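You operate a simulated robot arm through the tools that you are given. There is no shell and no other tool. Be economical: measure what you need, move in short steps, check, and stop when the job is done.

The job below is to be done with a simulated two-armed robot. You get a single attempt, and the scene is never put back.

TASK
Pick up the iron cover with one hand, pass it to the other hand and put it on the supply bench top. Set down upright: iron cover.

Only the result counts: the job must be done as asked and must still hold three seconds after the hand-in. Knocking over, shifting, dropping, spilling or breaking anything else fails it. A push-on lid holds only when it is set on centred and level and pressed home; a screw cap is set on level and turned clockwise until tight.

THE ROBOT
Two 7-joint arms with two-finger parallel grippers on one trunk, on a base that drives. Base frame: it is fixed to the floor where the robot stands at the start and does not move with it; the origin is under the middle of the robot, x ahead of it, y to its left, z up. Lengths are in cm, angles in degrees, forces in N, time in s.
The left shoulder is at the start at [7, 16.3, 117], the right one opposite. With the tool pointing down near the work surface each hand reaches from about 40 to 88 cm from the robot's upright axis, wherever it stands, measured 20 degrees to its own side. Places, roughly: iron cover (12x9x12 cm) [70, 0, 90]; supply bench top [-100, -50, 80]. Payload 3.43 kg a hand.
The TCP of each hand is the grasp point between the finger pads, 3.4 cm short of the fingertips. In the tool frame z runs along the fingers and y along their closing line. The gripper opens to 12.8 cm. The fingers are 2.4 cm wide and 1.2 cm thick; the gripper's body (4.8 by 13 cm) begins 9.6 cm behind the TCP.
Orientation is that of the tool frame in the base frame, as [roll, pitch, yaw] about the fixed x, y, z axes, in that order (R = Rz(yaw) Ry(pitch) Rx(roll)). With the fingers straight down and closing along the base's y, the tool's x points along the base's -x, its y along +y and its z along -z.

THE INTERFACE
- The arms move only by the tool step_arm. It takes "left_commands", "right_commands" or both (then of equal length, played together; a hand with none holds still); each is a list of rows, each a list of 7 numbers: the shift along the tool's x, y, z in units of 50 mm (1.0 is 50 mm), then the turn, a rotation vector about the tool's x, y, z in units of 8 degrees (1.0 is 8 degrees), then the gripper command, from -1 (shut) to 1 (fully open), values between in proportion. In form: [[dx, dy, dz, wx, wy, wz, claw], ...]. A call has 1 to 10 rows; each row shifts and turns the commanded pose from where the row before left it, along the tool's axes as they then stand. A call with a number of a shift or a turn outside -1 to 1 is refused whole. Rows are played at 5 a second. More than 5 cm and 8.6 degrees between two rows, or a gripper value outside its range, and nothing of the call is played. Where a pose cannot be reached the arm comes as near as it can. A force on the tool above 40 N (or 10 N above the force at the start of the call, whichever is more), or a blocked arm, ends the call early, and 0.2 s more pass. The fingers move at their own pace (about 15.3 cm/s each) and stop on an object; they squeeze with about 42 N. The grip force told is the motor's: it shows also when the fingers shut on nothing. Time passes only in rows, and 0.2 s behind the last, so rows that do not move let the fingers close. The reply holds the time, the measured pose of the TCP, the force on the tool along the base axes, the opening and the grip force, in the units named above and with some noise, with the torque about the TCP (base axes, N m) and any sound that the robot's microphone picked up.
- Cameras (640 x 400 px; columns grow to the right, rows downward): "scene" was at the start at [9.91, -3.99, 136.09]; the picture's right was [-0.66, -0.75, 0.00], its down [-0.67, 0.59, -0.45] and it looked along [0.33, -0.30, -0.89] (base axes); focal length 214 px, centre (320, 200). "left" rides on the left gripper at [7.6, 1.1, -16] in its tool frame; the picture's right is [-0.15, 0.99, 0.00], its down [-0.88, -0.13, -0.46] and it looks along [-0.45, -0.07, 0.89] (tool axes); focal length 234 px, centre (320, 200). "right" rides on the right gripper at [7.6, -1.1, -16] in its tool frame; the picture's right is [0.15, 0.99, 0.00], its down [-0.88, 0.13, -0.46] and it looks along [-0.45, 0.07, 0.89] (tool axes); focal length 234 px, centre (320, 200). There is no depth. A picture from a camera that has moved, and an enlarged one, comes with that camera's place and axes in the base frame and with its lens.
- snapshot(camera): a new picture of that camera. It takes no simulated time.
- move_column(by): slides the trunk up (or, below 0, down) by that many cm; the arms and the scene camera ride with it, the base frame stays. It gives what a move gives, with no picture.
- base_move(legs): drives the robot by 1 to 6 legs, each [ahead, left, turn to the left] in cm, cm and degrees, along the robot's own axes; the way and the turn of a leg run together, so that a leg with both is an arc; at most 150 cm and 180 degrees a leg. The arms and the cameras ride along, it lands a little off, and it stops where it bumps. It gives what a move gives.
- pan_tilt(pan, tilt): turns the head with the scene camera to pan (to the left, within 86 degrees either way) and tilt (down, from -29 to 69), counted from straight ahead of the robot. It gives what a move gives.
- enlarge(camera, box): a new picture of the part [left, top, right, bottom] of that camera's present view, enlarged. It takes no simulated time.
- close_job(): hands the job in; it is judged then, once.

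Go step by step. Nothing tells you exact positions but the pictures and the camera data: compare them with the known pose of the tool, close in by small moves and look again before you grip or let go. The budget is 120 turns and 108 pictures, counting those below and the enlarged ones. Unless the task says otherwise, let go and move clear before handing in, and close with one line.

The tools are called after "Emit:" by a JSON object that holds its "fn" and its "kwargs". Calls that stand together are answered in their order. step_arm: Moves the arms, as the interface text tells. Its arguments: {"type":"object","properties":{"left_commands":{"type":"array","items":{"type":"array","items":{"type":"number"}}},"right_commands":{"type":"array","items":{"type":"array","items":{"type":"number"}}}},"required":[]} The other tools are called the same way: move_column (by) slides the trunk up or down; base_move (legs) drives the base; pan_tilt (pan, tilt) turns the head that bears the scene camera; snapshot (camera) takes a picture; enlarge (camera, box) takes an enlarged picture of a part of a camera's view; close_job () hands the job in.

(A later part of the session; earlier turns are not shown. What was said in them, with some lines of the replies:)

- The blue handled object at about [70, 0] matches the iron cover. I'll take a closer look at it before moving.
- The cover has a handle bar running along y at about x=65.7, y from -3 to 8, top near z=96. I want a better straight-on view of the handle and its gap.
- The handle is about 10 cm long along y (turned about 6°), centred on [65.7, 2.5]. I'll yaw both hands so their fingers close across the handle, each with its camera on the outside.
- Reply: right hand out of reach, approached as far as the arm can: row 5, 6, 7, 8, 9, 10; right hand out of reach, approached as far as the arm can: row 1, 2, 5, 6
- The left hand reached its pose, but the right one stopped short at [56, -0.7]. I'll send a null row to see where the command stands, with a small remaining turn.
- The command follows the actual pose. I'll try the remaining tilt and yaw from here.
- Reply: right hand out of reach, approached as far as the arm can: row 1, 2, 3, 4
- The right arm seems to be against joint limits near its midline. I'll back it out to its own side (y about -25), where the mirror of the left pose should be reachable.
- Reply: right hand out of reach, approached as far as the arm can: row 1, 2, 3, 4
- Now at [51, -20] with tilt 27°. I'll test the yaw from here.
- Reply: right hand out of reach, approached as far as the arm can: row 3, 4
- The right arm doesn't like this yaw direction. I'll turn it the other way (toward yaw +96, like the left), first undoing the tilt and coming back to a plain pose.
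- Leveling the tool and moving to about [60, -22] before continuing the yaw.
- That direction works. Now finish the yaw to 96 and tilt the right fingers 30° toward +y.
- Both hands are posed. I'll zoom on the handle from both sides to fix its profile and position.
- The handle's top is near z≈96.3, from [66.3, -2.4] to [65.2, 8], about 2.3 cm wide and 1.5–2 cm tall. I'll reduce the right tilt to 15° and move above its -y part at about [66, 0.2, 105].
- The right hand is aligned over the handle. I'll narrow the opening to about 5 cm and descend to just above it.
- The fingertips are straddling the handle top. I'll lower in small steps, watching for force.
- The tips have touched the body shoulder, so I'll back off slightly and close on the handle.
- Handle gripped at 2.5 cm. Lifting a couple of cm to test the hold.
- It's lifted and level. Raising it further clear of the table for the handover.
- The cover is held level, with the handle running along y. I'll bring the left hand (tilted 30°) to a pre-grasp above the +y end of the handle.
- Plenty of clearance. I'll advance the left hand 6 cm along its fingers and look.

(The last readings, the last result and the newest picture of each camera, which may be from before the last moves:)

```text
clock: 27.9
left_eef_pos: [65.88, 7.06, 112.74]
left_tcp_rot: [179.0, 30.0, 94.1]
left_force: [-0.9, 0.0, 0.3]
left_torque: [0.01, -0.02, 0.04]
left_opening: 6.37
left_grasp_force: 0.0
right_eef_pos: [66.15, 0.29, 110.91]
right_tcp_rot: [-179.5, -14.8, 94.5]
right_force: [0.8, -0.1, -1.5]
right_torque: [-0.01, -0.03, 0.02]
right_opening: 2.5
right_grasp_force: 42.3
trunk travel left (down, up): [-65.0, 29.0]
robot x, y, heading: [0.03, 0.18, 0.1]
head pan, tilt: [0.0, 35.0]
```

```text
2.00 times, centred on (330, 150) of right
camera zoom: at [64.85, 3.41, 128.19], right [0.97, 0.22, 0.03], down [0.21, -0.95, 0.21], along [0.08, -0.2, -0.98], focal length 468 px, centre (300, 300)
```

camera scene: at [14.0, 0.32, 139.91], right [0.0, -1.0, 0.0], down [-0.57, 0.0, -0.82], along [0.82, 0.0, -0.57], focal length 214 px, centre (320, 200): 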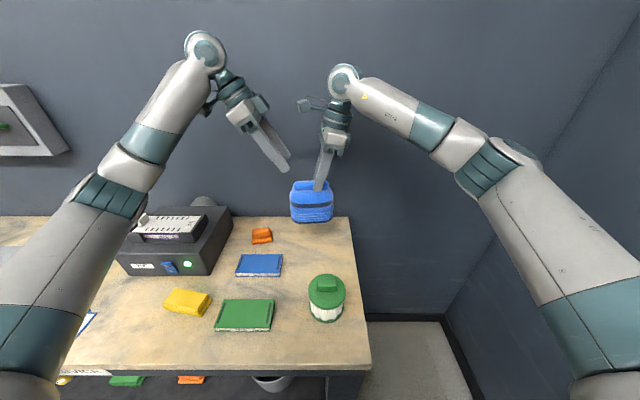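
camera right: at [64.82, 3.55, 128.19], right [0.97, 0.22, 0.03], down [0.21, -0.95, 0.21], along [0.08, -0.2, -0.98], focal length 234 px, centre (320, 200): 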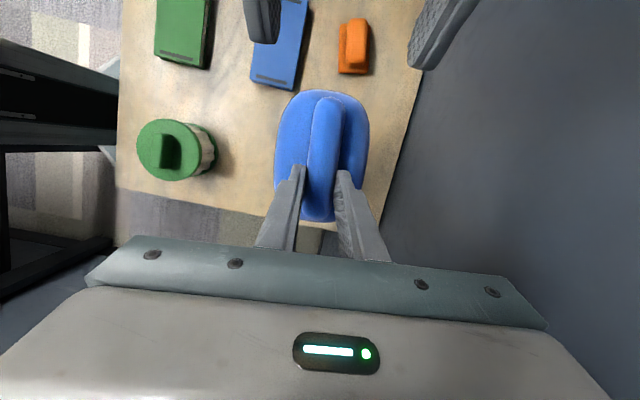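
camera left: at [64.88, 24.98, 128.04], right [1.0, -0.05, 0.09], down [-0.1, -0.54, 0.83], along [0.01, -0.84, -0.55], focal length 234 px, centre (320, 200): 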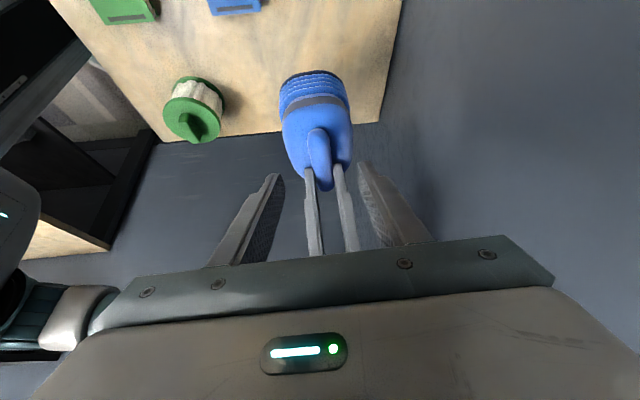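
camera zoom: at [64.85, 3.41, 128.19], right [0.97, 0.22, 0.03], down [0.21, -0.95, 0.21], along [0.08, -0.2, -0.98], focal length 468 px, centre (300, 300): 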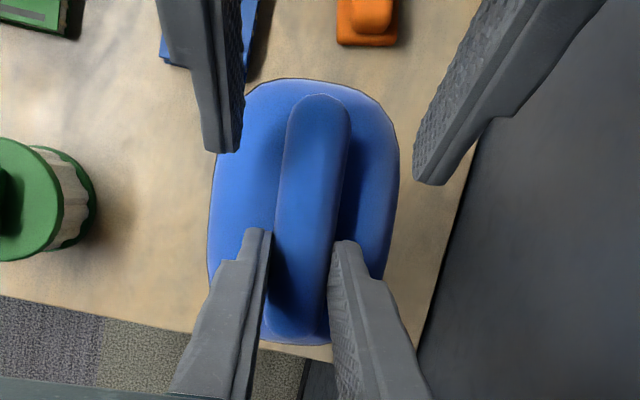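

Well centred on the handle. Narrowing the left opening and lowering the last bit, watching force.

Emit:
{"fn": "step_arm", "kwargs": {"left_commands": [[0, 0, 0, 0, 0, 0, -0.3], [0.04, 0, 0.2, 0, 0, 0, -0.3], [0, 0, 0.1, 0, 0, 0, -0.3], [0, 0, 0, 0, 0, 0, -0.3]]}}

Emit:
{"fn": "enlarge", "kwargs": {"camera": "scene", "box": [270, 130, 370, 220]}}

Emit:
{"fn": "enlarge", "kwargs": {"camera": "right", "box": [220, 50, 440, 250]}}

```text
clock: 28.9
left_eef_pos: [65.83, 6.65, 111.3]
left_tcp_rot: [179.1, 30.0, 94.1]
left_force: [0.4, 1.1, 0.4]
left_torque: [0.0, 0.04, -0.02]
left_opening: 4.48
left_grasp_force: 0.0
right_eef_pos: [66.12, 0.19, 110.88]
right_tcp_rot: [-179.6, -14.9, 94.5]
right_force: [0.2, 0.3, -0.6]
right_torque: [-0.02, 0.0, 0.0]
right_opening: 2.47
right_grasp_force: 41.9
trunk travel left (down, up): [-65.0, 29.0]
robot x, y, heading: [-0.01, 0.27, -0.2]
head pan, tilt: [0.0, 35.0]
```

```text
4.44 times, centred on (320, 175) of scene
camera zoom: at [14.03, 0.17, 139.91], right [0.0, -1.0, 0.0], down [-0.57, 0.0, -0.82], along [0.82, 0.0, -0.57], focal length 953 px, centre (320, 311)
```

zoom: 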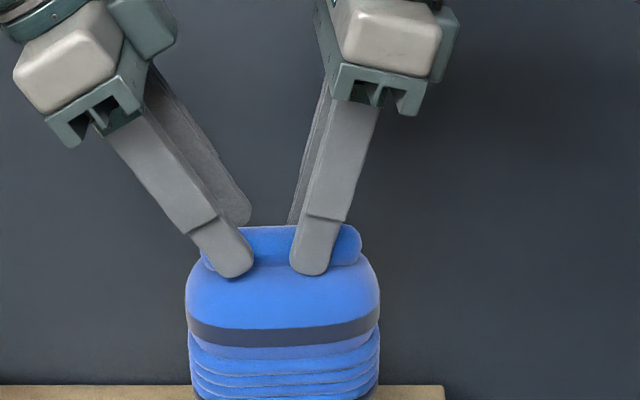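

```text
2.00 times, centred on (330, 150) of right
camera zoom: at [64.86, 3.4, 128.18], right [0.97, 0.22, 0.03], down [0.21, -0.95, 0.21], along [0.08, -0.2, -0.98], focal length 468 px, centre (300, 300)
```

zoom: 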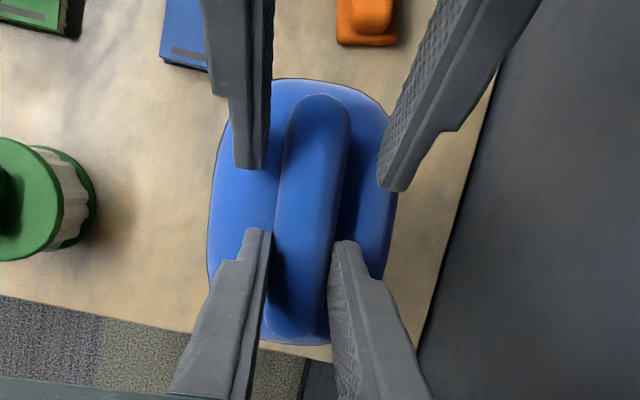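

Left fingers straddle the handle. I'll nudge slightly toward the centre, then close the left gripper.

Emit:
{"fn": "step_arm", "kwargs": {"left_commands": [[-0.1, -0.06, 0.12, 0, 0, 0, -0.3], [0, 0, 0, 0, 0, 0, -0.3], [0, 0, 0, 0, 0, 0, -1], [0, 0, 0, 0, 0, 0, -1], [0, 0, 0, 0, 0, 0, -1]]}}

Emit:
{"fn": "enlarge", "kwargs": {"camera": "right", "box": [220, 50, 440, 250]}}

Emit:
{"fn": "enlarge", "kwargs": {"camera": "scene", "box": [270, 130, 370, 220]}}

```text
clock: 30.1
left_eef_pos: [65.53, 5.93, 110.84]
left_tcp_rot: [179.1, 30.0, 94.1]
left_force: [1.0, 0.8, 0.5]
left_torque: [0.03, 0.3, 0.05]
left_opening: 2.51
left_grasp_force: 41.6
right_eef_pos: [66.07, 0.13, 110.88]
right_tcp_rot: [-179.6, -14.9, 94.5]
right_force: [-1.2, 0.1, -0.5]
right_torque: [0.04, -0.32, 0.06]
right_opening: 2.51
right_grasp_force: 42.0
trunk travel left (down, up): [-65.0, 29.0]
robot x, y, heading: [-0.23, -0.29, 0.2]
head pan, tilt: [0.0, 35.0]
```

```text
2.00 times, centred on (330, 150) of right
camera zoom: at [64.86, 3.4, 128.18], right [0.97, 0.22, 0.03], down [0.21, -0.95, 0.21], along [0.08, -0.2, -0.98], focal length 468 px, centre (300, 300)
```

zoom: 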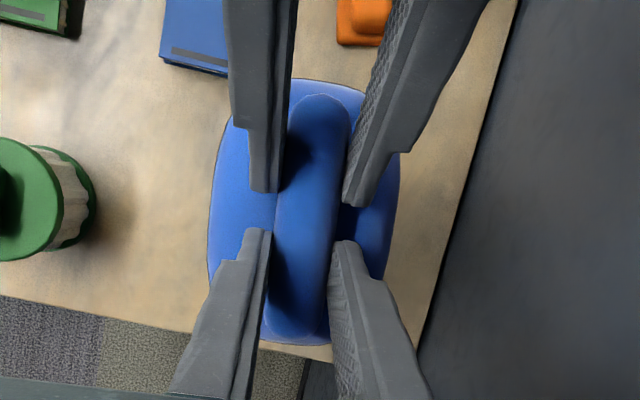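

```text
4.44 times, centred on (320, 175) of scene
camera zoom: at [14.04, 0.17, 139.91], right [0.0, -1.0, 0.0], down [-0.57, 0.0, -0.82], along [0.82, 0.0, -0.57], focal length 953 px, centre (320, 311)
```

zoom: 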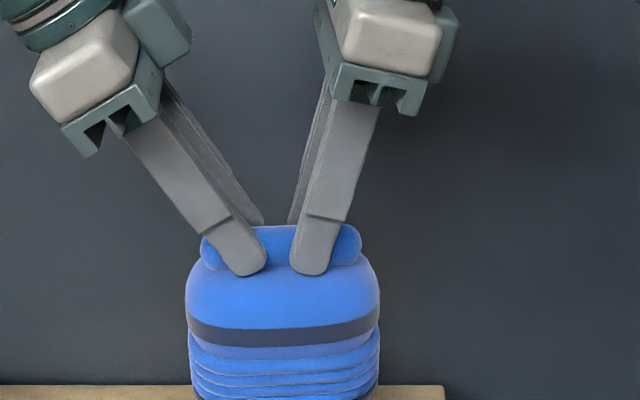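

Both hands grip the handle. Now I open the right and back it out along its own fingers.

Emit:
{"fn": "step_arm", "kwargs": {"right_commands": [[0, 0, 0, 0, 0, 0, -0.1], [0, 0, 0, 0, 0, 0, -0.1], [0, 0, -0.3, 0, 0, 0, -0.1], [0, 0, -0.4, 0, 0, 0, -0.1], [0, 0, -0.6, 0, 0, 0, -0.1]], "left_commands": [[0, 0, 0, 0, 0, 0, -1], [0, 0, 0, 0, 0, 0, -1], [0, 0, 0, 0, 0, 0, -1], [0, 0, 0, 0, 0, 0, -1], [0, 0, 0, 0, 0, 0, -1]]}}

Emit:
{"fn": "snapshot", "kwargs": {"camera": "scene"}}

Emit:
{"fn": "enlarge", "kwargs": {"camera": "scene", "box": [250, 110, 390, 220]}}

```text
clock: 31.3
left_eef_pos: [65.47, 5.87, 110.89]
left_tcp_rot: [179.1, 30.0, 94.0]
left_force: [-1.1, 0.3, 0.2]
left_torque: [0.02, 0.02, 0.0]
left_opening: 2.5
left_grasp_force: 42.2
right_eef_pos: [66.01, -1.43, 117.03]
right_tcp_rot: [-179.7, -14.9, 94.6]
right_force: [-0.2, 0.2, 0.9]
right_torque: [0.0, -0.01, 0.03]
right_opening: 5.77
right_grasp_force: 0.0
trunk travel left (down, up): [-65.0, 29.0]
robot x, y, heading: [-0.11, -0.38, -0.1]
head pan, tilt: [0.0, 35.0]
```

```text
69 pictures are left
camera scene: at [13.95, 0.17, 139.91], right [0.0, -1.0, 0.0], down [-0.57, 0.0, -0.82], along [0.82, 0.0, -0.57], focal length 214 px, centre (320, 200)
```

scene: 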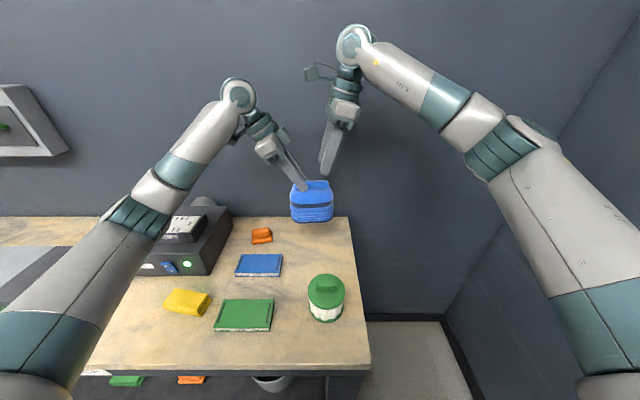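

```text
3.64 times, centred on (320, 165) of scene
camera zoom: at [13.95, 0.17, 139.91], right [0.0, -1.0, 0.0], down [-0.57, 0.0, -0.82], along [0.82, 0.0, -0.57], focal length 780 px, centre (320, 327)
```

zoom: 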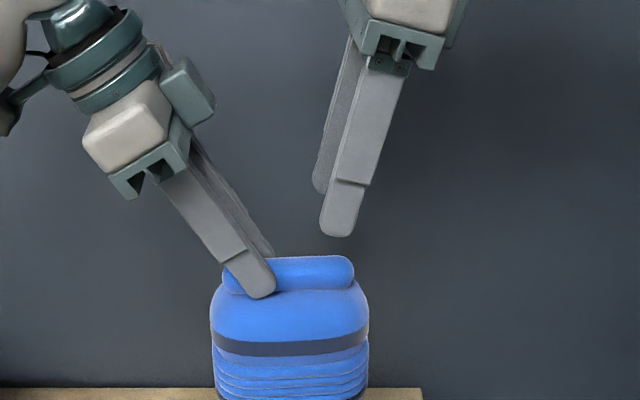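

The handover worked; the cover hangs level from the left hand. I'll lift it, draw both hands in, and look around for the way to the bench.

Emit:
{"fn": "step_arm", "kwargs": {"right_commands": [[-0.4, 0, -0.3, 0, 0, 0, -0.1], [-0.6, -0.2, -0.3, 0, 0, 0, -0.1], [-0.6, -0.4, -0.2, 0, 0, 0, -0.1], [-0.6, -0.4, 0, 0, 0, 0, -0.1], [-0.5, -0.4, 0, 0, 0, 0, -0.1], [-0.5, -0.4, 0, 0, 0, 0, -0.1], [-0.2, -0.4, 0, 0, 0, 0, -0.1], [0, 0, 0, 0, 0, 0, -0.1]], "left_commands": [[-0.25, 0, -0.43, 0, 0, 0, -1], [-0.25, 0, -0.43, 0, 0, 0, -1], [-0.25, 0, -0.43, 0, 0, 0, -1], [0, -0.6, 0, 0, 0, 0, -1], [0, -0.6, 0, 0, 0, 0, -1], [0, -0.6, 0, 0, 0, 0, -1], [0, -0.6, 0, 0, 0, 0, -1], [0, 0, 0, 0, 0, 0, -1]]}}

Emit:
{"fn": "snapshot", "kwargs": {"camera": "scene"}}

Emit:
{"fn": "pan_tilt", "kwargs": {"pan": -86, "tilt": 35}}

Emit:
{"fn": "snapshot", "kwargs": {"camera": "scene"}}

Emit:
{"fn": "pan_tilt", "kwargs": {"pan": 86, "tilt": 35}}

Emit:
{"fn": "snapshot", "kwargs": {"camera": "scene"}}

```text
clock: 33.1
left_eef_pos: [53.67, 5.09, 117.99]
left_tcp_rot: [179.2, 30.0, 94.1]
left_force: [0.3, -1.3, -0.7]
left_torque: [-0.01, 0.04, 0.01]
left_opening: 2.51
left_grasp_force: 42.1
right_eef_pos: [56.31, -19.86, 116.75]
right_tcp_rot: [-179.6, -14.9, 94.5]
right_force: [1.0, 1.0, 0.3]
right_torque: [0.01, 0.02, 0.01]
right_opening: 5.76
right_grasp_force: 0.0
trunk travel left (down, up): [-65.0, 29.0]
robot x, y, heading: [0.39, -0.34, 0.1]
head pan, tilt: [0.0, 35.0]
```

```text
67 pictures are left
camera scene: at [14.13, 0.16, 139.89], right [0.0, -1.0, 0.0], down [-0.57, 0.0, -0.82], along [0.82, 0.0, -0.57], focal length 214 px, centre (320, 200)
```

scene: 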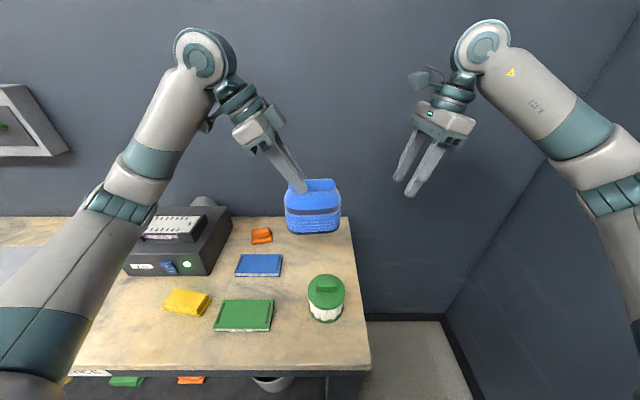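

```text
clock: 34.7
left_eef_pos: [53.65, 5.11, 118.1]
left_tcp_rot: [179.2, 30.0, 94.2]
left_force: [-0.5, 0.6, -0.9]
left_torque: [0.08, 0.03, -0.02]
left_opening: 2.53
left_grasp_force: 41.9
right_eef_pos: [56.25, -19.81, 116.83]
right_tcp_rot: [-179.6, -15.0, 94.5]
right_force: [0.9, -0.2, -0.1]
right_torque: [0.0, -0.02, -0.02]
right_opening: 5.76
right_grasp_force: 0.0
trunk travel left (down, up): [-65.0, 29.0]
robot x, y, heading: [-0.1, 0.41, -0.1]
head pan, tilt: [-85.9, 35.0]
```

```text
66 pictures are left
camera scene: at [5.86, -8.63, 139.91], right [-1.0, -0.07, 0.0], down [-0.04, 0.57, -0.82], along [0.06, -0.82, -0.57], focal length 214 px, centre (320, 200)
```

scene: 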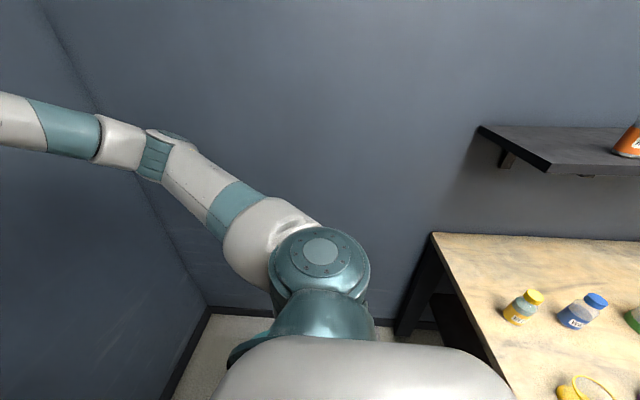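

```text
clock: 37.3
left_eef_pos: [53.57, 5.0, 118.13]
left_tcp_rot: [179.2, 29.9, 94.2]
left_force: [-0.2, -0.2, -0.9]
left_torque: [0.06, -0.03, 0.01]
left_opening: 2.5
left_grasp_force: 41.9
right_eef_pos: [56.36, -19.78, 116.74]
right_tcp_rot: [-179.5, -14.9, 94.4]
right_force: [-1.0, -0.3, 0.2]
right_torque: [0.02, 0.01, 0.03]
right_opening: 5.77
right_grasp_force: 0.0
trunk travel left (down, up): [-65.0, 29.0]
robot x, y, heading: [-0.12, -0.07, -0.1]
head pan, tilt: [85.9, 35.0]
```

```text
65 pictures are left
camera scene: at [5.86, 8.94, 139.91], right [1.0, -0.07, 0.0], down [-0.04, -0.57, -0.82], along [0.06, 0.82, -0.57], focal length 214 px, centre (320, 200)
```

scene: 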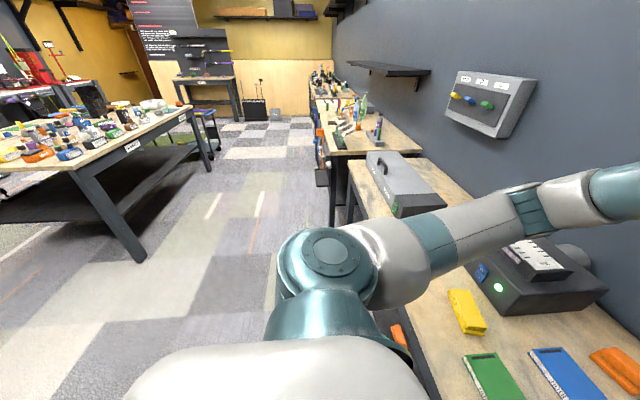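

The supply bench stands along the right wall: its near corner is at about [-35, -75], its front edge near y=-25, and a shelf is above it. I'll back away, move left, drive back, then turn right to face it.

Emit:
{"fn": "base_move", "kwargs": {"legs": [[-25, 0, 0], [0, 50, 0], [-75, 0, 0], [0, 0, -90]]}}

Emit:
{"fn": "pan_tilt", "kwargs": {"pan": 0, "tilt": 35}}

Emit:
{"fn": "snapshot", "kwargs": {"camera": "scene"}}

```text
clock: 38.8
left_eef_pos: [41.56, 12.87, 118.02]
left_tcp_rot: [179.4, 30.2, 99.7]
left_force: [0.7, 0.4, -1.6]
left_torque: [-0.08, 0.06, -0.01]
left_opening: 2.5
left_grasp_force: 41.8
right_eef_pos: [46.69, -11.77, 116.61]
right_tcp_rot: [-179.4, -14.6, 99.8]
right_force: [-0.7, 1.0, 0.3]
right_torque: [-0.08, 0.02, -0.01]
right_opening: 5.77
right_grasp_force: 0.1
trunk travel left (down, up): [-65.0, 29.0]
robot x, y, heading: [-11.4, 2.21, 5.2]
head pan, tilt: [85.9, 35.0]
stopped in leg 1: the robot was blocked; the commanded pose is now the measured one
```

```text
clock: 40.4
left_eef_pos: [41.33, 12.31, 118.1]
left_tcp_rot: [179.1, 30.0, 99.4]
left_force: [0.5, -0.7, 0.3]
left_torque: [0.02, 0.02, -0.03]
left_opening: 2.51
left_grasp_force: 41.9
right_eef_pos: [46.29, -12.24, 116.62]
right_tcp_rot: [-179.6, -14.7, 99.8]
right_force: [0.4, -0.2, 1.0]
right_torque: [0.02, 0.01, 0.01]
right_opening: 5.77
right_grasp_force: 0.0
trunk travel left (down, up): [-65.0, 29.0]
robot x, y, heading: [-11.51, 1.95, 5.1]
head pan, tilt: [0.0, 35.0]
```

```text
64 pictures are left
camera scene: at [2.4, 3.78, 139.9], right [0.09, -1.0, 0.0], down [-0.57, -0.05, -0.82], along [0.82, 0.08, -0.57], focal length 214 px, centre (320, 200)
```

scene: 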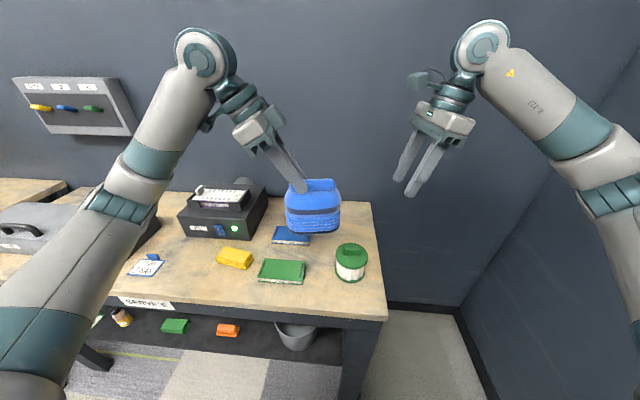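

The base clipped the bench corner on its rear right. I'll ease forward, move left clear of it, then continue.

Emit:
{"fn": "base_move", "kwargs": {"legs": [[3, 0, 0], [0, 55, 0], [0, 0, -5]]}}

Emit:
{"fn": "pan_tilt", "kwargs": {"pan": -86, "tilt": 35}}

Emit:
{"fn": "snapshot", "kwargs": {"camera": "scene"}}

```text
clock: 44.5
left_eef_pos: [39.8, 63.02, 118.13]
left_tcp_rot: [179.1, 30.1, 94.7]
left_force: [-0.4, -0.7, -1.5]
left_torque: [0.01, 0.0, -0.01]
left_opening: 2.52
left_grasp_force: 41.5
right_eef_pos: [42.8, 38.27, 116.6]
right_tcp_rot: [-179.5, -15.0, 95.0]
right_force: [-0.7, -0.5, -0.2]
right_torque: [0.02, 0.01, 0.01]
right_opening: 5.73
right_grasp_force: 0.0
trunk travel left (down, up): [-65.0, 29.0]
robot x, y, heading: [-13.48, 57.57, 0.6]
head pan, tilt: [0.0, 35.0]
```

```text
clock: 46.1
left_eef_pos: [39.73, 63.12, 118.11]
left_tcp_rot: [179.1, 30.0, 94.7]
left_force: [-0.3, 0.1, -1.0]
left_torque: [0.01, 0.02, -0.02]
left_opening: 2.52
left_grasp_force: 42.3
right_eef_pos: [42.73, 38.18, 116.67]
right_tcp_rot: [-179.5, -14.9, 94.9]
right_force: [-0.2, 0.5, 0.8]
right_torque: [0.0, -0.01, -0.03]
right_opening: 5.78
right_grasp_force: 0.1
trunk travel left (down, up): [-65.0, 29.0]
robot x, y, heading: [-13.85, 57.87, 0.4]
head pan, tilt: [-85.9, 35.0]
```

```text
63 pictures are left
camera scene: at [-7.87, 49.06, 139.91], right [-1.0, -0.08, 0.0], down [-0.05, 0.57, -0.82], along [0.06, -0.82, -0.57], focal length 214 px, centre (320, 200)
```

scene: 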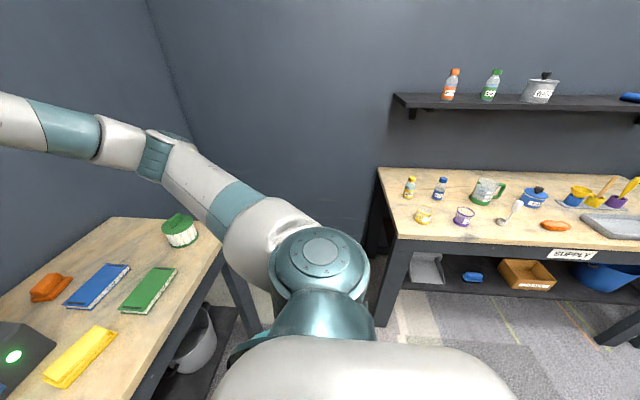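

The bench holds many small items, with open space near its front edge. I'll drive back and turn right to face it.

Emit:
{"fn": "base_move", "kwargs": {"legs": [[-70, 0, 0], [0, 5, 0], [0, 0, -90]]}}

Emit:
{"fn": "pan_tilt", "kwargs": {"pan": 0, "tilt": 40}}

Emit:
{"fn": "snapshot", "kwargs": {"camera": "scene"}}

```text
clock: 54.3
left_eef_pos: [-79.2, 8.6, 118.1]
left_tcp_rot: [179.1, 30.0, 2.8]
left_force: [-0.3, 0.1, -0.3]
left_torque: [-0.02, 0.0, 0.04]
left_opening: 2.51
left_grasp_force: 42.2
right_eef_pos: [-104.29, 6.47, 116.76]
right_tcp_rot: [-179.6, -14.8, 3.1]
right_force: [0.0, 0.1, -0.2]
right_torque: [0.02, -0.02, -0.02]
right_opening: 5.74
right_grasp_force: 0.1
trunk travel left (down, up): [-65.0, 29.0]
robot x, y, heading: [-82.66, 62.19, -91.4]
head pan, tilt: [-85.9, 35.0]
```

```text
clock: 55.9
left_eef_pos: [-79.18, 8.63, 118.12]
left_tcp_rot: [179.0, 30.0, 2.9]
left_force: [-0.2, -0.3, -0.8]
left_torque: [0.03, -0.04, 0.01]
left_opening: 2.49
left_grasp_force: 41.4
right_eef_pos: [-104.27, 6.49, 116.76]
right_tcp_rot: [-179.5, -14.9, 3.1]
right_force: [0.2, -0.8, 0.9]
right_torque: [0.03, -0.01, 0.03]
right_opening: 5.77
right_grasp_force: 0.0
trunk travel left (down, up): [-65.0, 29.0]
robot x, y, heading: [-83.04, 62.46, -91.5]
head pan, tilt: [0.0, 40.0]
```

```text
62 pictures are left
camera scene: at [-83.13, 48.95, 139.15], right [-1.0, 0.03, 0.0], down [0.02, 0.64, -0.77], along [-0.02, -0.77, -0.64], focal length 214 px, centre (320, 200)
```

scene: 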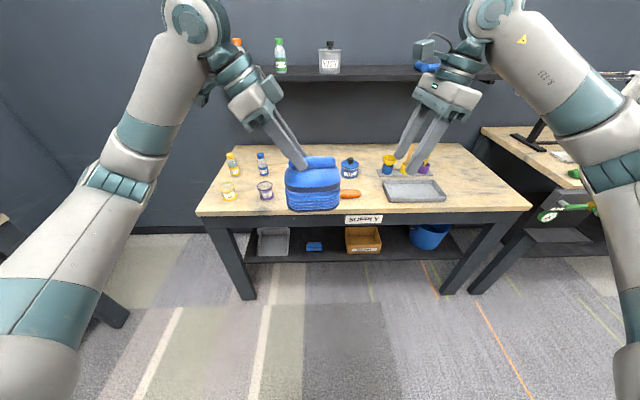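

I see the bench top: it spans x≈-36 to -170 with its front edge near y≈-17. The area right of the tray (around x≈-156, y≈-40) looks free, so I'll sidestep that way and look again.

Emit:
{"fn": "base_move", "kwargs": {"legs": [[0, -70, 0], [0, 0, 1.5]]}}

Emit:
{"fn": "step_arm", "kwargs": {"right_commands": [[0, -0.6, 0, 0, 0, 0, -0.1], [0, -0.6, 0, 0, 0, 0, -0.1], [0, 0, 0, 0, 0, 0, -0.1]]}}

Emit:
{"fn": "snapshot", "kwargs": {"camera": "scene"}}

```text
clock: 60.1
left_eef_pos: [-148.74, 10.52, 118.12]
left_tcp_rot: [179.1, 30.0, 4.2]
left_force: [-0.7, -0.4, -0.4]
left_torque: [0.0, -0.05, 0.01]
left_opening: 2.49
left_grasp_force: 41.3
right_eef_pos: [-173.74, 7.84, 116.7]
right_tcp_rot: [-179.5, -14.9, 4.5]
right_force: [-0.7, 0.1, -0.1]
right_torque: [-0.02, 0.02, 0.0]
right_opening: 5.77
right_grasp_force: 0.1
trunk travel left (down, up): [-65.0, 29.0]
robot x, y, heading: [-153.68, 63.79, -89.9]
head pan, tilt: [0.0, 40.0]
```

```text
clock: 60.9
left_eef_pos: [-148.66, 10.52, 118.05]
left_tcp_rot: [179.1, 30.0, 4.3]
left_force: [0.0, 0.5, -0.7]
left_torque: [0.02, -0.05, 0.01]
left_opening: 2.51
left_grasp_force: 42.2
right_eef_pos: [-174.27, 13.86, 116.6]
right_tcp_rot: [-179.5, -14.9, 4.5]
right_force: [-0.2, -0.4, 0.1]
right_torque: [0.03, -0.01, 0.05]
right_opening: 5.77
right_grasp_force: 0.0
trunk travel left (down, up): [-65.0, 29.0]
robot x, y, heading: [-153.93, 64.2, -90.2]
head pan, tilt: [0.0, 40.0]
```

```text
61 pictures are left
camera scene: at [-153.61, 50.69, 139.14], right [-1.0, 0.0, 0.0], down [0.0, 0.64, -0.77], along [0.0, -0.77, -0.64], focal length 214 px, centre (320, 200)
```

scene: 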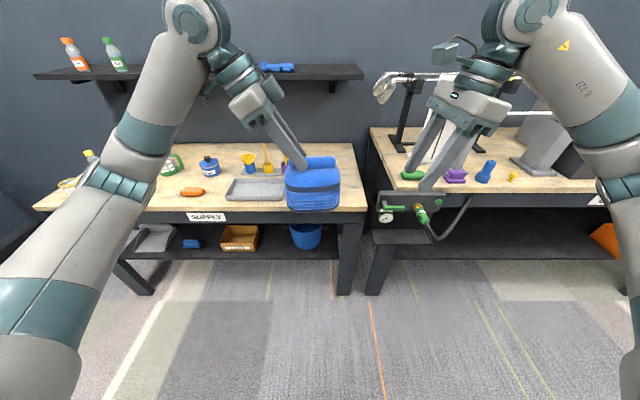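

The spot between the tray (x>-140) and the bench's right end (x=-173) is free. I'll drive in so the cover hangs just in front of it.

Emit:
{"fn": "base_move", "kwargs": {"legs": [[0, -5, 0], [37, 0, 0]]}}

Emit:
{"fn": "pan_tilt", "kwargs": {"pan": 0, "tilt": 55}}

Emit:
{"fn": "snapshot", "kwargs": {"camera": "scene"}}

Emit:
{"fn": "snapshot", "kwargs": {"camera": "left"}}

Emit:
{"fn": "snapshot", "kwargs": {"camera": "right"}}

```text
clock: 63.8
left_eef_pos: [-153.4, -25.89, 118.18]
left_tcp_rot: [179.1, 30.0, 4.5]
left_force: [0.1, -0.1, -0.4]
left_torque: [0.01, 0.0, 0.03]
left_opening: 2.5
left_grasp_force: 42.0
right_eef_pos: [-178.96, -22.75, 116.83]
right_tcp_rot: [-179.5, -15.0, 4.8]
right_force: [-0.1, 0.1, 0.0]
right_torque: [0.02, -0.01, 0.01]
right_opening: 5.78
right_grasp_force: 0.1
trunk travel left (down, up): [-65.0, 29.0]
robot x, y, heading: [-158.49, 27.81, -89.6]
head pan, tilt: [0.0, 40.0]
```

```text
clock: 64.6
left_eef_pos: [-153.35, -25.8, 118.08]
left_tcp_rot: [179.0, 30.1, 4.6]
left_force: [0.1, 0.6, -0.6]
left_torque: [-0.01, -0.04, 0.01]
left_opening: 2.52
left_grasp_force: 42.2
right_eef_pos: [-179.01, -22.64, 116.61]
right_tcp_rot: [-179.5, -15.0, 4.8]
right_force: [-0.4, 0.0, 0.5]
right_torque: [0.03, 0.0, -0.03]
right_opening: 5.76
right_grasp_force: 0.1
trunk travel left (down, up): [-65.0, 29.0]
robot x, y, heading: [-158.67, 27.49, -89.6]
head pan, tilt: [0.0, 55.0]
```

```text
60 pictures are left
camera scene: at [-158.55, 15.63, 137.09], right [-1.0, -0.01, 0.0], down [0.0, 0.82, -0.57], along [0.0, -0.57, -0.82], focal length 214 px, centre (320, 200)
```

scene: 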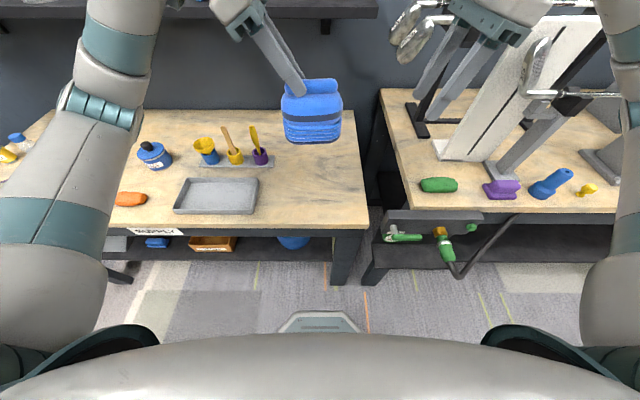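

```text
59 pictures are left
camera left: at [-138.86, -25.46, 128.09], right [-0.04, -1.0, 0.09], down [-0.55, 0.09, 0.83], along [-0.84, -0.01, -0.55], focal length 234 px, centre (320, 200)
```

left: 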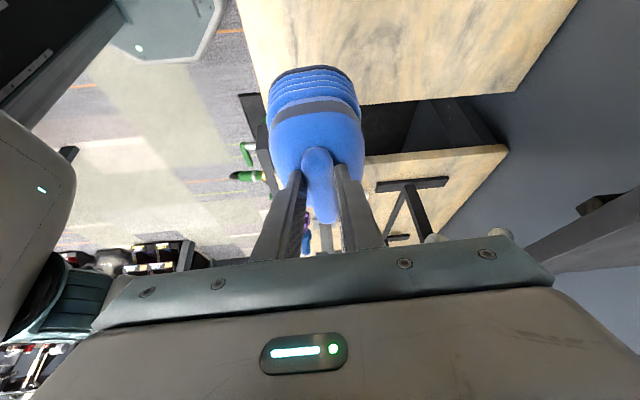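

```text
58 pictures are left
camera right: at [-175.83, -21.36, 134.01], right [0.23, -0.97, 0.03], down [-0.95, -0.21, 0.21], along [-0.2, -0.08, -0.98], focal length 234 px, centre (320, 200)
```

right: 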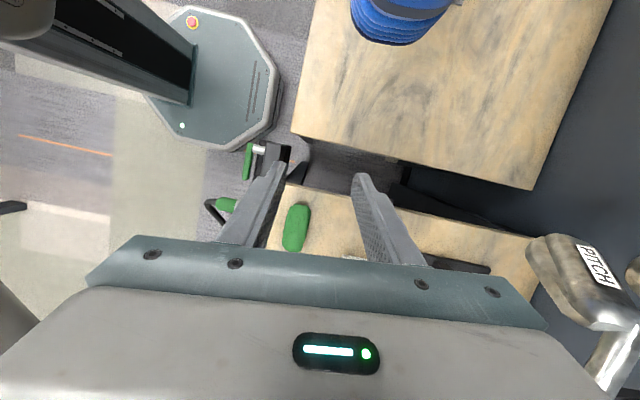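

The spot below is clear. A shelf sits farther back, so I'll place it near y≈-29: 3 cm more ahead, then descend partway.

Emit:
{"fn": "step_arm", "kwargs": {"left_commands": [[0, 0.6, 0, 0, 0, 0, -1], [0.4, 0, 0.69, 0, 0, 0, -1], [0.4, 0, 0.69, 0, 0, 0, -1], [0.4, 0, 0.69, 0, 0, 0, -1], [0.4, 0, 0.69, 0, 0, 0, -1], [0.2, 0, 0.35, 0, 0, 0, -1], [0, 0, 0, 0, 0, 0, -1]]}}

Emit:
{"fn": "snapshot", "kwargs": {"camera": "scene"}}

Emit:
{"fn": "snapshot", "kwargs": {"camera": "left"}}

Emit:
{"fn": "snapshot", "kwargs": {"camera": "right"}}

```text
clock: 66.2
left_eef_pos: [-153.34, -28.75, 100.17]
left_tcp_rot: [179.1, 30.0, 4.5]
left_force: [0.4, 0.6, -1.3]
left_torque: [-0.01, 0.0, 0.02]
left_opening: 2.48
left_grasp_force: 41.9
right_eef_pos: [-179.08, -22.69, 116.77]
right_tcp_rot: [-179.5, -15.0, 4.9]
right_force: [-0.1, 0.3, -1.0]
right_torque: [0.02, 0.02, 0.01]
right_opening: 5.78
right_grasp_force: 0.1
trunk travel left (down, up): [-65.0, 29.0]
robot x, y, heading: [-158.87, 27.66, -89.8]
head pan, tilt: [0.0, 55.0]
```

```text
57 pictures are left
camera scene: at [-158.56, 15.63, 137.08], right [-1.0, -0.01, 0.0], down [0.0, 0.82, -0.57], along [0.0, -0.57, -0.82], focal length 214 px, centre (320, 200)
```

scene: 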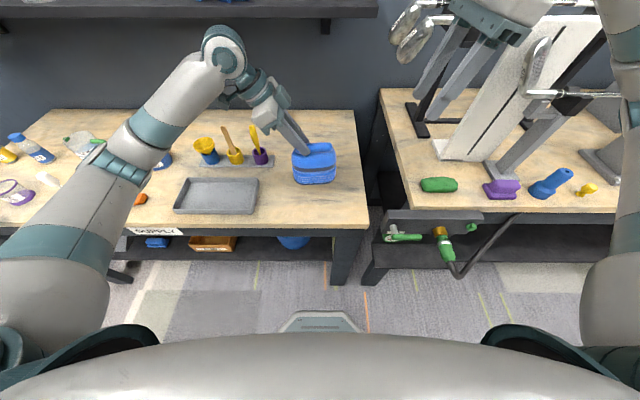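

```text
56 pictures are left
camera left: at [-138.8, -28.47, 110.17], right [-0.04, -1.0, 0.09], down [-0.55, 0.09, 0.83], along [-0.84, -0.01, -0.55], focal length 234 px, centre (320, 200)
```

left: 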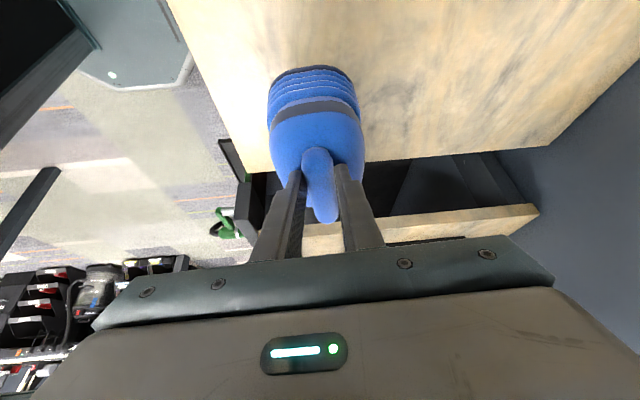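

```text
55 pictures are left
camera right: at [-175.84, -21.36, 134.01], right [0.23, -0.97, 0.03], down [-0.95, -0.22, 0.21], along [-0.2, -0.08, -0.98], focal length 234 px, centre (320, 200)
```

right: 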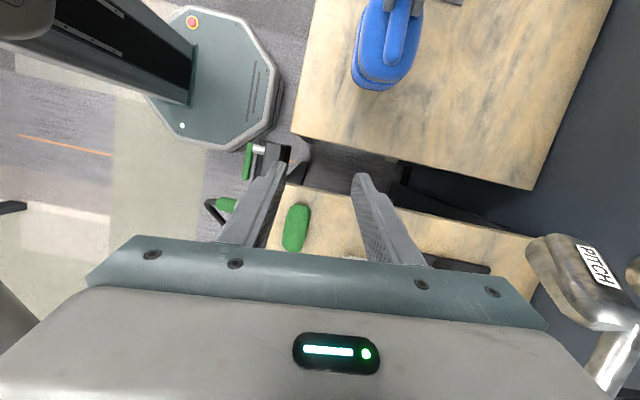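

Clear on all sides. Lowering another 5 cm, then I'll feel for contact.

Emit:
{"fn": "step_arm", "kwargs": {"left_commands": [[0.2, 0, 0.35, 0, 0, 0, -1], [0.2, 0, 0.35, 0, 0, 0, -1], [0.1, 0, 0.17, 0, 0, 0, -1], [0, 0, 0, 0, 0, 0, -1]]}}

Emit:
{"fn": "enlarge", "kwargs": {"camera": "scene", "box": [200, 60, 380, 240]}}

Emit:
{"fn": "enlarge", "kwargs": {"camera": "left", "box": [230, 40, 410, 240]}}

```text
clock: 67.2
left_eef_pos: [-153.18, -29.08, 95.21]
left_tcp_rot: [179.0, 30.0, 4.4]
left_force: [0.3, -0.4, -1.6]
left_torque: [0.03, 0.01, 0.01]
left_opening: 2.51
left_grasp_force: 42.1
right_eef_pos: [-178.94, -22.63, 116.79]
right_tcp_rot: [-179.4, -14.9, 4.8]
right_force: [0.1, 0.5, 0.2]
right_torque: [0.0, -0.01, -0.02]
right_opening: 5.76
right_grasp_force: 0.0
trunk travel left (down, up): [-65.0, 29.0]
robot x, y, heading: [-158.67, 27.14, -89.5]
head pan, tilt: [0.0, 55.0]
```

```text
2.22 times, centred on (290, 150) of scene
camera zoom: at [-158.55, 15.63, 137.08], right [-1.0, -0.01, 0.0], down [0.0, 0.82, -0.57], along [0.0, -0.57, -0.82], focal length 477 px, centre (387, 311)
```

zoom: 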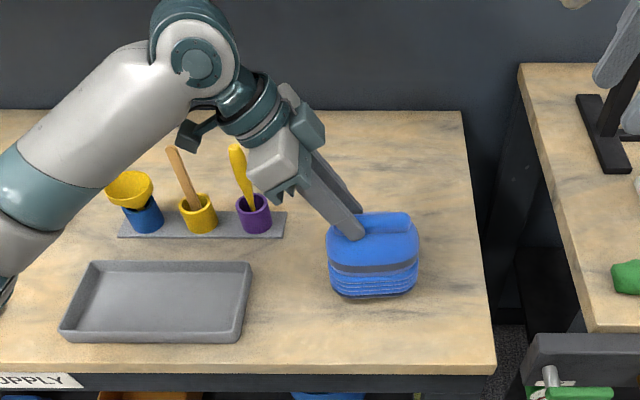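

```text
2.00 times, centred on (320, 140) of left
camera zoom: at [-138.59, -28.76, 105.16], right [-0.04, -1.0, 0.09], down [-0.55, 0.09, 0.83], along [-0.84, -0.01, -0.55], focal length 468 px, centre (320, 320)
```

zoom: 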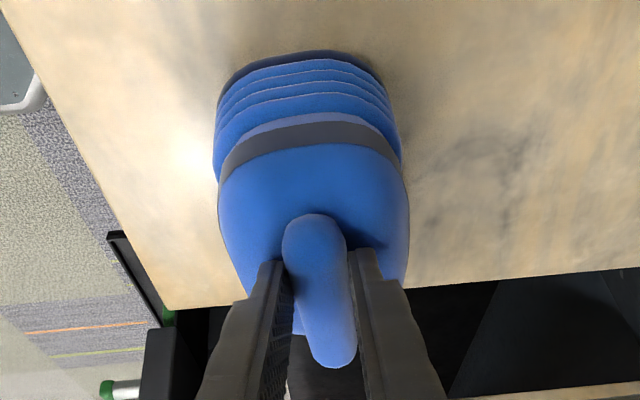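

Nearly down. Lowering in 0.5 cm steps.

Emit:
{"fn": "step_arm", "kwargs": {"left_commands": [[0.05, 0, 0.087, 0, 0, 0, -1], [0.05, 0, 0.087, 0, 0, 0, -1], [0.03, 0, 0.05, 0, 0, 0, -1], [0, 0, 0, 0, 0, 0, -1]]}}

Emit:
{"fn": "step_arm", "kwargs": {"left_commands": [[0.03, 0, 0.052, 0, 0, 0, -1], [0, 0, 0, 0, 0, 0, -1]]}}

```text
clock: 68.2
left_eef_pos: [-153.09, -29.15, 93.93]
left_tcp_rot: [179.2, 30.0, 4.4]
left_force: [-0.1, 0.8, -1.0]
left_torque: [-0.02, -0.04, 0.03]
left_opening: 2.5
left_grasp_force: 42.4
right_eef_pos: [-178.9, -22.72, 116.8]
right_tcp_rot: [-179.5, -14.9, 4.8]
right_force: [0.7, -0.5, 0.5]
right_torque: [0.01, 0.0, 0.0]
right_opening: 5.77
right_grasp_force: 0.0
trunk travel left (down, up): [-65.0, 29.0]
robot x, y, heading: [-158.67, 27.72, -89.9]
head pan, tilt: [0.0, 55.0]
```

```text
clock: 68.8
left_eef_pos: [-153.11, -29.1, 93.58]
left_tcp_rot: [179.1, 30.0, 4.6]
left_force: [0.1, 0.0, -1.6]
left_torque: [0.0, -0.04, 0.01]
left_opening: 2.48
left_grasp_force: 41.6
right_eef_pos: [-178.95, -22.71, 116.72]
right_tcp_rot: [-179.5, -14.9, 4.8]
right_force: [-0.8, 0.4, -0.4]
right_torque: [0.0, 0.0, -0.01]
right_opening: 5.77
right_grasp_force: 0.0
trunk travel left (down, up): [-65.0, 29.0]
robot x, y, heading: [-158.54, 27.72, -89.7]
head pan, tilt: [0.0, 55.0]
```

No contact yet; continuing down in 0.3 cm steps.

Emit:
{"fn": "step_arm", "kwargs": {"left_commands": [[0.03, 0, 0.052, 0, 0, 0, -1], [0, 0, 0, 0, 0, 0, -1]]}}

Emit:
{"fn": "step_arm", "kwargs": {"left_commands": [[0.02, 0, 0.035, 0, 0, 0, -1], [0, 0, 0, 0, 0, 0, -1]]}}

Emit:
{"fn": "enlarge", "kwargs": {"camera": "left", "box": [230, 40, 410, 240]}}

```text
clock: 69.4
left_eef_pos: [-153.08, -29.13, 93.3]
left_tcp_rot: [179.2, 29.9, 4.5]
left_force: [0.2, 0.4, -0.4]
left_torque: [0.03, -0.03, 0.01]
left_opening: 2.5
left_grasp_force: 41.6
right_eef_pos: [-179.01, -22.74, 116.67]
right_tcp_rot: [-179.5, -14.9, 4.8]
right_force: [0.7, -0.4, -0.6]
right_torque: [0.01, 0.0, 0.04]
right_opening: 5.74
right_grasp_force: 0.1
trunk travel left (down, up): [-65.0, 29.0]
robot x, y, heading: [-159.11, 27.73, -89.5]
head pan, tilt: [0.0, 55.0]
```

```text
clock: 70.0
left_eef_pos: [-153.13, -29.13, 93.18]
left_tcp_rot: [179.0, 30.1, 4.5]
left_force: [2.8, -0.7, 8.7]
left_torque: [0.28, 0.6, -0.02]
left_opening: 2.51
left_grasp_force: 41.8
right_eef_pos: [-178.91, -22.63, 116.71]
right_tcp_rot: [-179.7, -14.8, 4.7]
right_force: [-0.1, -1.5, 0.9]
right_torque: [-0.01, -0.02, 0.0]
right_opening: 5.74
right_grasp_force: 0.1
trunk travel left (down, up): [-65.0, 29.0]
robot x, y, heading: [-159.02, 27.83, -89.7]
head pan, tilt: [0.0, 55.0]
```

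```text
2.00 times, centred on (320, 140) of left
camera zoom: at [-138.55, -28.74, 103.1], right [-0.04, -1.0, 0.09], down [-0.54, 0.1, 0.83], along [-0.84, -0.01, -0.55], focal length 468 px, centre (320, 320)
```

zoom: 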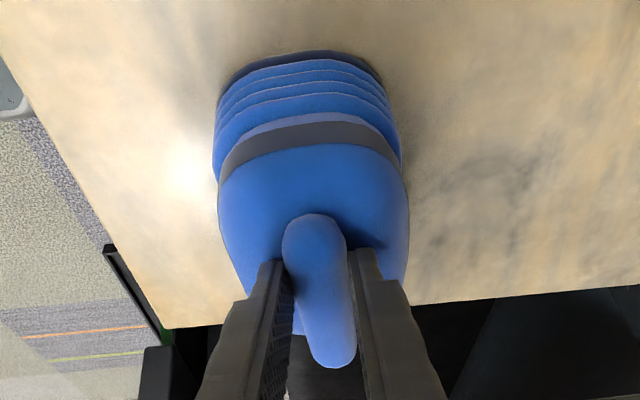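

Contact with the bench is made. Releasing gently and backing out along the fingers.

Emit:
{"fn": "step_arm", "kwargs": {"left_commands": [[0, 0, 0, 0, 0, 0, -0.4], [0, 0, 0, 0, 0, 0, -0.2], [0, 0, 0, 0, 0, 0, -0.2], [0, 0, -0.2, 0, 0, 0, -0.2], [0, 0, -0.4, 0, 0, 0, -0.2], [-0.2, 0, -0.6, 0, 0, 0, -0.2], [-0.3, 0, -0.7, 0, 0, 0, -0.2]]}}

Emit:
{"fn": "enlarge", "kwargs": {"camera": "scene", "box": [180, 40, 400, 240]}}

Emit:
{"fn": "snapshot", "kwargs": {"camera": "left"}}

```text
clock: 71.6
left_eef_pos: [-150.8, -28.42, 102.43]
left_tcp_rot: [179.1, 29.8, 4.6]
left_force: [0.1, -0.5, 0.1]
left_torque: [-0.02, 0.0, 0.02]
left_opening: 5.12
left_grasp_force: 0.2
right_eef_pos: [-179.01, -22.62, 116.72]
right_tcp_rot: [-179.5, -14.9, 4.8]
right_force: [0.9, -0.7, -0.2]
right_torque: [-0.04, 0.01, -0.02]
right_opening: 5.77
right_grasp_force: 0.2
trunk travel left (down, up): [-65.0, 29.0]
robot x, y, heading: [-158.75, 27.96, -89.8]
head pan, tilt: [0.0, 55.0]
```

```text
2.00 times, centred on (290, 140) of scene
camera zoom: at [-158.58, 15.7, 137.08], right [-1.0, -0.01, 0.0], down [0.0, 0.82, -0.57], along [0.0, -0.57, -0.82], focal length 429 px, centre (380, 320)
```

zoom: 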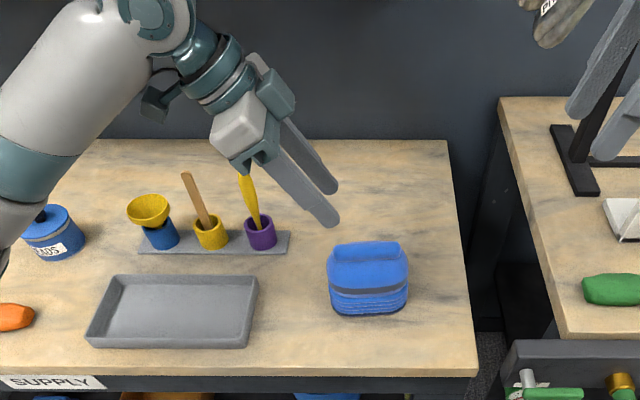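

```text
50 pictures are left
camera left: at [-136.29, -28.11, 112.39], right [-0.04, -1.0, 0.09], down [-0.55, 0.09, 0.83], along [-0.84, -0.01, -0.55], focal length 234 px, centre (320, 200)
```

left: 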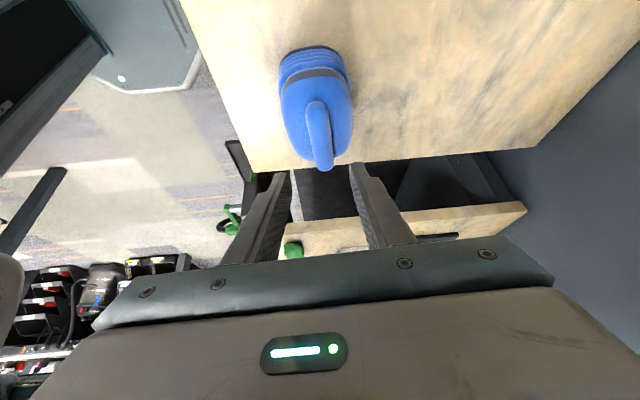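

The cover stands upright on the bench. I'll raise the left hand well clear and take a final look.

Emit:
{"fn": "step_arm", "kwargs": {"left_commands": [[-0.3, 0, -0.55, 0, 0, 0, -0.2], [-0.4, 0, -0.69, 0, 0, 0, -0.2], [-0.4, 0, -0.69, 0, 0, 0, -0.2], [0, 0, 0, 0, 0, 0, -0.2]]}}

Emit:
{"fn": "snapshot", "kwargs": {"camera": "scene"}}

```text
clock: 72.6
left_eef_pos: [-150.61, -28.56, 113.65]
left_tcp_rot: [179.2, 30.0, 4.5]
left_force: [0.1, 0.4, -0.6]
left_torque: [0.04, 0.02, -0.02]
left_opening: 5.13
left_grasp_force: 0.1
right_eef_pos: [-178.89, -22.75, 116.68]
right_tcp_rot: [-179.6, -14.9, 4.8]
right_force: [-0.6, 0.4, -0.6]
right_torque: [0.01, 0.02, 0.01]
right_opening: 5.76
right_grasp_force: 0.0
trunk travel left (down, up): [-65.0, 29.0]
robot x, y, heading: [-158.57, 27.55, -89.9]
head pan, tilt: [0.0, 55.0]
```

```text
49 pictures are left
camera scene: at [-158.51, 15.61, 137.08], right [-1.0, -0.01, 0.0], down [0.0, 0.82, -0.57], along [0.0, -0.57, -0.82], focal length 214 px, centre (320, 200)
```

scene: 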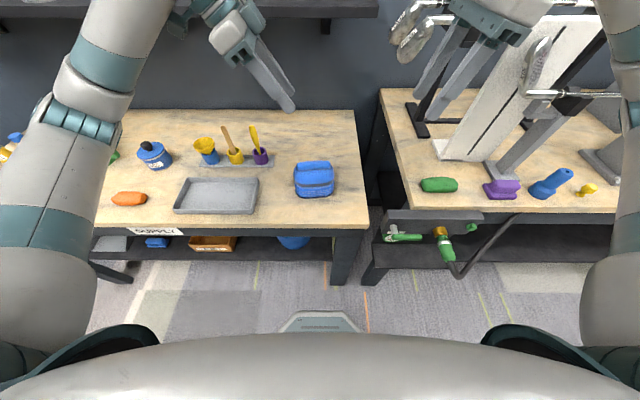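

The cover is standing upright on the supply bench, both hands are clear, and nothing I can see has been disturbed, so I'm handing in.

Emit:
{"fn": "close_job", "kwargs": {}}

```text
The job is handed in.
```

The right hand picked up the iron cover and passed it to the left hand, which set it upright on the supply bench; both hands are clear. While driving, the base bumped the bench's near corner once, but the later pictures show nothing knocked over or shifted.
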